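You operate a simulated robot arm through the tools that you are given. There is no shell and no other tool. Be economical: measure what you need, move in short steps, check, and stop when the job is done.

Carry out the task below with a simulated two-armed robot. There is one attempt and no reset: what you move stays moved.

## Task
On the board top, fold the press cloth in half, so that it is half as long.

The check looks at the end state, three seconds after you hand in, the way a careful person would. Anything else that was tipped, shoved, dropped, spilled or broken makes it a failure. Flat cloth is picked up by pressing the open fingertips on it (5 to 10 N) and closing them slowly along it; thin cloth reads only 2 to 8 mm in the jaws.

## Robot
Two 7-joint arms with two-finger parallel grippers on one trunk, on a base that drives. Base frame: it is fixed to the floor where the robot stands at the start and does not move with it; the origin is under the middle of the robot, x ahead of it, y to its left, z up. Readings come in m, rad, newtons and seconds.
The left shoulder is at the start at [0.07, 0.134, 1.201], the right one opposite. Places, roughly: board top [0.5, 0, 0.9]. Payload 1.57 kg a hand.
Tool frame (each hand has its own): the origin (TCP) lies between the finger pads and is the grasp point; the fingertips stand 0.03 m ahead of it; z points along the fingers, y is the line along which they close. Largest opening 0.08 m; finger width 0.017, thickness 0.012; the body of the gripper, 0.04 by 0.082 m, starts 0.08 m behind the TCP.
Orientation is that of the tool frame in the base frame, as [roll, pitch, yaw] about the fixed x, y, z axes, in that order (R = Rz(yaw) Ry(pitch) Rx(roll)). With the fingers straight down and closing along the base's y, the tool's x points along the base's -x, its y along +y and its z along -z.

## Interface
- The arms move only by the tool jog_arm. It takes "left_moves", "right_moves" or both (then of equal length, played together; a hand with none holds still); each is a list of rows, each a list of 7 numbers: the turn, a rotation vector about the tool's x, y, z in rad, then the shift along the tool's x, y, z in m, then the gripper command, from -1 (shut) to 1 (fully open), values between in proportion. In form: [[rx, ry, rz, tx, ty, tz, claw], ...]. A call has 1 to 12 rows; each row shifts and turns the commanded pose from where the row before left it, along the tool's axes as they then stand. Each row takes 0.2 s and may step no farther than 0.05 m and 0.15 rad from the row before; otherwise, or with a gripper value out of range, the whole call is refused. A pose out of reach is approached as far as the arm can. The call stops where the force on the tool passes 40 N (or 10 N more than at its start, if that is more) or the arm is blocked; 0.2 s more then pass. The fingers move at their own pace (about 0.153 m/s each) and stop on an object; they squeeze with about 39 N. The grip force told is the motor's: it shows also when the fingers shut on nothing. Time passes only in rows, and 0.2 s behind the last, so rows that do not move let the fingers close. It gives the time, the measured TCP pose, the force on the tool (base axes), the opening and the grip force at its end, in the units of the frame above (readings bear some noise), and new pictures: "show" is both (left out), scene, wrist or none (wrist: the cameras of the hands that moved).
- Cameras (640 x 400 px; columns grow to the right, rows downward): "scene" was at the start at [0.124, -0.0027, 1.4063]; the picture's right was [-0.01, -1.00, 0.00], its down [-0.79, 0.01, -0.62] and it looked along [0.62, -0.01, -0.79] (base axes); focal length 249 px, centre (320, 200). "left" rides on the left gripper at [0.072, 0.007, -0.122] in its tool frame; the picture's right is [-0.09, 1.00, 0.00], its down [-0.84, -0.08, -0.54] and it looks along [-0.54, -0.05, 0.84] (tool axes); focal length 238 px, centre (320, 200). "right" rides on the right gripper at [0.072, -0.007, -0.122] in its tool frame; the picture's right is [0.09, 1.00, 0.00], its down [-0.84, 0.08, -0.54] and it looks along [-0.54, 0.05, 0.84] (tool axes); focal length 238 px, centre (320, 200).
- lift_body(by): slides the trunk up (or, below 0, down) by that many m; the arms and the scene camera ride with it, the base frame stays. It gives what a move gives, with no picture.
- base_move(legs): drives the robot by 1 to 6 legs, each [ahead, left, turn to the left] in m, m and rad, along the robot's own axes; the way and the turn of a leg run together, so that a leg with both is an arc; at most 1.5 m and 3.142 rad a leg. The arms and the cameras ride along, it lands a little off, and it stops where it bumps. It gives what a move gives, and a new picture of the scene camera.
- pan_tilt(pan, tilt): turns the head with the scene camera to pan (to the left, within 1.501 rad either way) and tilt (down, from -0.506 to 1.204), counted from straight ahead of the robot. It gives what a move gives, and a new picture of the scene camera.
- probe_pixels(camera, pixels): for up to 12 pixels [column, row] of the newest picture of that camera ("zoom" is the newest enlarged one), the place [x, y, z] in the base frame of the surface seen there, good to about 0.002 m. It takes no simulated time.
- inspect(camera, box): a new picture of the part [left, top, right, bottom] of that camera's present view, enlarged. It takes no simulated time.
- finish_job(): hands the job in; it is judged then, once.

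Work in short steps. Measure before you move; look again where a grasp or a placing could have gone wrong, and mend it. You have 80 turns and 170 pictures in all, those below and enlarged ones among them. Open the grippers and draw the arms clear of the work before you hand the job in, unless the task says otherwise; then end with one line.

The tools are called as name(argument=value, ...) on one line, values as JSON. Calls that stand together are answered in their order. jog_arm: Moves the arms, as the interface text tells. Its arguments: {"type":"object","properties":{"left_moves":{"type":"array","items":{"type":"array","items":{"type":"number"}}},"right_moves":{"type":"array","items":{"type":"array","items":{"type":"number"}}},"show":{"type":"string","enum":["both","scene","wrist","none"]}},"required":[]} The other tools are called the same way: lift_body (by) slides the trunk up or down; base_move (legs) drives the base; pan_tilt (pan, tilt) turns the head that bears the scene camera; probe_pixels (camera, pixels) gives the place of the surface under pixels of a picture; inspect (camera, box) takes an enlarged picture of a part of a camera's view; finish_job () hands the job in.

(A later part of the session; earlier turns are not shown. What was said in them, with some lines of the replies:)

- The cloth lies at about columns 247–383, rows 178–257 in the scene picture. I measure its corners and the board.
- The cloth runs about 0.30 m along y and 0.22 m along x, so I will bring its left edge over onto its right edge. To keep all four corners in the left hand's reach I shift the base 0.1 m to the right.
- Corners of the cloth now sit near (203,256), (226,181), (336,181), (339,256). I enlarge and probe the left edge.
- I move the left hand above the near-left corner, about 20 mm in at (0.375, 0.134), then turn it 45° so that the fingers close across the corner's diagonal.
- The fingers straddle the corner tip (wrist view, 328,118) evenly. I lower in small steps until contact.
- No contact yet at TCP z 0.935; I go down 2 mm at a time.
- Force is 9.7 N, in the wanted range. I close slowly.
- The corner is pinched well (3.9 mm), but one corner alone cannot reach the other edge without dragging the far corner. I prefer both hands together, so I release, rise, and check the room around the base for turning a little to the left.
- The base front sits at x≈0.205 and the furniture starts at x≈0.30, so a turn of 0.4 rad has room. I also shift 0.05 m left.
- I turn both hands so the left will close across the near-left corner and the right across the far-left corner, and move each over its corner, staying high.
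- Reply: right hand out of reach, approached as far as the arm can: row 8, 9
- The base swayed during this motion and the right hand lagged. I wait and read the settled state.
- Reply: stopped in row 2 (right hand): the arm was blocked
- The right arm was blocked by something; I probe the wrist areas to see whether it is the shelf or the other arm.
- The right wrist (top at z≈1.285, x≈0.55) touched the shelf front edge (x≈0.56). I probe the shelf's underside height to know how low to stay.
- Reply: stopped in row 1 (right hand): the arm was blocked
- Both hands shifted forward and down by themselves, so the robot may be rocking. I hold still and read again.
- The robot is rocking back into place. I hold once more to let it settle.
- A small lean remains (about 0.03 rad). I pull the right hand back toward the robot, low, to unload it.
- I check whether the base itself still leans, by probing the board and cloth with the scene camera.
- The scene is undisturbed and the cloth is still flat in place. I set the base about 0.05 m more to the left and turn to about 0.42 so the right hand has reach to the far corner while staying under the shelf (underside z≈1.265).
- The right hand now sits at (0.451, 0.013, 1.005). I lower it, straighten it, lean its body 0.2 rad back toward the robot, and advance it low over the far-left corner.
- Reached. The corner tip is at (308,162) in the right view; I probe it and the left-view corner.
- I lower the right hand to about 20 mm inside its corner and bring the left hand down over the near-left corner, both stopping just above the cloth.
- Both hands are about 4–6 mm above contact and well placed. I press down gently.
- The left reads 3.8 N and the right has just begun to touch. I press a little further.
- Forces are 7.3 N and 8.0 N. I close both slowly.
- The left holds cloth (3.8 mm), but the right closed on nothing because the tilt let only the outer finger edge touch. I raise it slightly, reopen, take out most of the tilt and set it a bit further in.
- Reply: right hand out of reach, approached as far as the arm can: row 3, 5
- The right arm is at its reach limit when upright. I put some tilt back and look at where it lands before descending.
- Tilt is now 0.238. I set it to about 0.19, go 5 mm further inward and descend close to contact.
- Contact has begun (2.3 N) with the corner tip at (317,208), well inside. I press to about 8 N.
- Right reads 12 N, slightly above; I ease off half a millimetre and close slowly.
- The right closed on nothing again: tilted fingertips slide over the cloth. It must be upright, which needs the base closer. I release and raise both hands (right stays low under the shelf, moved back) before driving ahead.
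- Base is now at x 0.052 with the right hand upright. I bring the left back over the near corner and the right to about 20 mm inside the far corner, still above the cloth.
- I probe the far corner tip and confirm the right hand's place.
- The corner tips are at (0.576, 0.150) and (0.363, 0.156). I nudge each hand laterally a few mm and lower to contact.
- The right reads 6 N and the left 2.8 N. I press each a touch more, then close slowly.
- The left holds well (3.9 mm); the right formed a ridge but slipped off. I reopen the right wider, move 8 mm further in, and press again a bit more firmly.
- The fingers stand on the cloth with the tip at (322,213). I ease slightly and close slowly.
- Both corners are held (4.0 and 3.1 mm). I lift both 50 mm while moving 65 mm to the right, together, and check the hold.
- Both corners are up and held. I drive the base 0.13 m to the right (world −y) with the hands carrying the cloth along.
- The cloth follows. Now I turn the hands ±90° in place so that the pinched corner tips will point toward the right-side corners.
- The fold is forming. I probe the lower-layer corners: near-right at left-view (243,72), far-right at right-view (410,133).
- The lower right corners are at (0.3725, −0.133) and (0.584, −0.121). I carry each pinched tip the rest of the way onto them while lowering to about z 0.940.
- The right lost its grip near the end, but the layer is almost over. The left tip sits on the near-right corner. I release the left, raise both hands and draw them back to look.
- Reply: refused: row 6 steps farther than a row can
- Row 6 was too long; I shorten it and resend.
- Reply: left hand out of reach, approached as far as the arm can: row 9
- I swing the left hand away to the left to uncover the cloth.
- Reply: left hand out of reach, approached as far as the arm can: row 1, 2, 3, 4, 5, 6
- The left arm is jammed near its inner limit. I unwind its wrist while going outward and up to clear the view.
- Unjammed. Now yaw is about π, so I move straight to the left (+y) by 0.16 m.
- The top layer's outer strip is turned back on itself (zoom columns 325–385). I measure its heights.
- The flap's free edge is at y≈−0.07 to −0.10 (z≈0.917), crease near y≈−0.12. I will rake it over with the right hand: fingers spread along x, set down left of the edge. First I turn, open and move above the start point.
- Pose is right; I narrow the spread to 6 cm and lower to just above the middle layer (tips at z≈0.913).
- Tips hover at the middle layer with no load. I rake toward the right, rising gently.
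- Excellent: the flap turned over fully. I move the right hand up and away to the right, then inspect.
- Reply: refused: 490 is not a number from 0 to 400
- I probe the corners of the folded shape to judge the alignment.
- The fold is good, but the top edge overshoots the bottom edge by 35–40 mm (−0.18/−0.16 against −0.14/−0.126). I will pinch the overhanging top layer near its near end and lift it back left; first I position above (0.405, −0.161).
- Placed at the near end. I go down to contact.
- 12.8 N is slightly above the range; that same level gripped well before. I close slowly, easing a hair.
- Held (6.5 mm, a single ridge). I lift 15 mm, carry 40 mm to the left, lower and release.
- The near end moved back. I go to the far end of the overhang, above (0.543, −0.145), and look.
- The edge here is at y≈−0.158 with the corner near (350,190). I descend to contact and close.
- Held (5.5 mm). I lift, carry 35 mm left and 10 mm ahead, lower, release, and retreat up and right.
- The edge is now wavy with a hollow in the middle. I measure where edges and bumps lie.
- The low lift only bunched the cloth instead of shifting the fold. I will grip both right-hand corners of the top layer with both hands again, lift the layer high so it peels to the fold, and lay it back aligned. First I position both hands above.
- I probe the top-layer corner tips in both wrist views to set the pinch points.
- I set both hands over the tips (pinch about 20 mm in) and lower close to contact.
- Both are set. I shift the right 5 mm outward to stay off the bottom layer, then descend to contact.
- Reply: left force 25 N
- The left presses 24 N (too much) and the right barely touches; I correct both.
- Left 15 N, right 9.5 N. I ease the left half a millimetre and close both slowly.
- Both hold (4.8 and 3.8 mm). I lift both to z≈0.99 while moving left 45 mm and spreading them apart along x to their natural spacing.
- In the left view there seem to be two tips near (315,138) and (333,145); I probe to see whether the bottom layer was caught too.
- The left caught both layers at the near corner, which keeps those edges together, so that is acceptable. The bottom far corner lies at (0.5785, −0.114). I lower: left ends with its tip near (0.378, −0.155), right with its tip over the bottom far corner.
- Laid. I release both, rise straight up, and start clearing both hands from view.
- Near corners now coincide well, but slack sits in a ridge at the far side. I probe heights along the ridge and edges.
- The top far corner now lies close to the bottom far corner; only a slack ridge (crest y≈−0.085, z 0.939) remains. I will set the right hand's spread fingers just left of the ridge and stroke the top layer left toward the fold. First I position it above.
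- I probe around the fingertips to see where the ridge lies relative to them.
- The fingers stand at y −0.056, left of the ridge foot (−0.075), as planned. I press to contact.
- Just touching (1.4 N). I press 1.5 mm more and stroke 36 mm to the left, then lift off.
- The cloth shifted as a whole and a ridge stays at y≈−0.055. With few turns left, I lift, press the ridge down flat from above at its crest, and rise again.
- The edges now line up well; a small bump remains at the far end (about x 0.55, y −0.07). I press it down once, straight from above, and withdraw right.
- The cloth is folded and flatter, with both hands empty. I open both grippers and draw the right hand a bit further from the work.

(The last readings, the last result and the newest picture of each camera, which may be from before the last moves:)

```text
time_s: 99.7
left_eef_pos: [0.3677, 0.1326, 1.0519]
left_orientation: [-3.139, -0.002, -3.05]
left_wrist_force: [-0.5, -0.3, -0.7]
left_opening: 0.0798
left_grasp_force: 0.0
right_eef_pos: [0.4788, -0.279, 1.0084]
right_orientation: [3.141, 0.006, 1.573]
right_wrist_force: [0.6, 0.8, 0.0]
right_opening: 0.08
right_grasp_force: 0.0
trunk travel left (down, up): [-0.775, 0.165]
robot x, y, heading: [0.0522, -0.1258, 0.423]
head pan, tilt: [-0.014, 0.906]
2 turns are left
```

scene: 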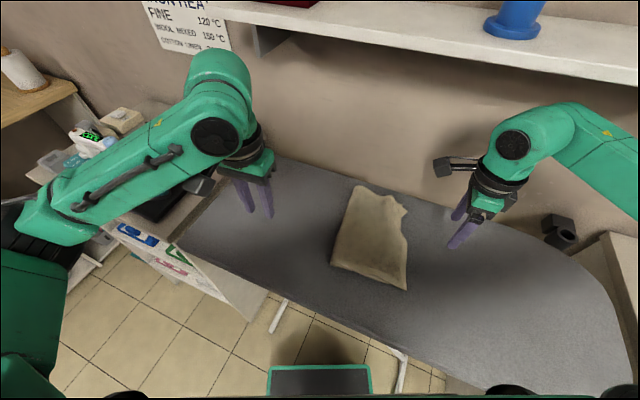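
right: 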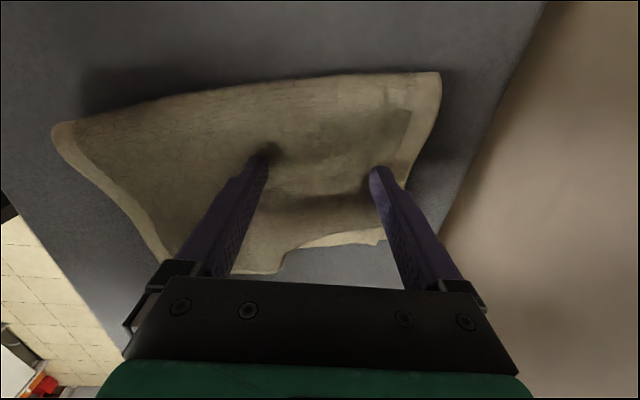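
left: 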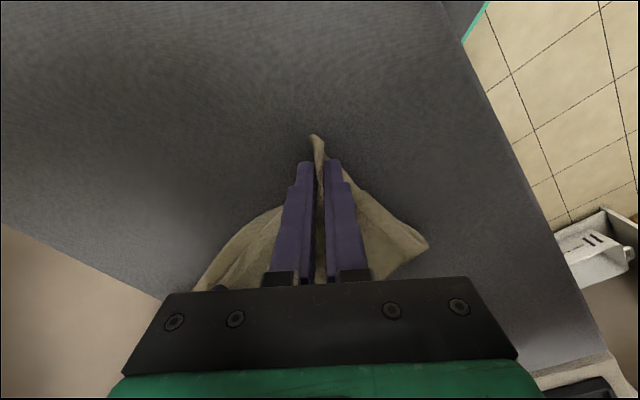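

Both grippers are open and clear of the cloth, so I hand the job in.

finish_job()

```text
The job is handed in.
```

The press cloth is folded in half along its length on the board top: its short edges roughly line up and a slight wrinkle remains at the far end. The right wrist bumped the shelf's front edge once, early on, and I saw nothing on the shelf or tables move. Both grippers are open and clear.
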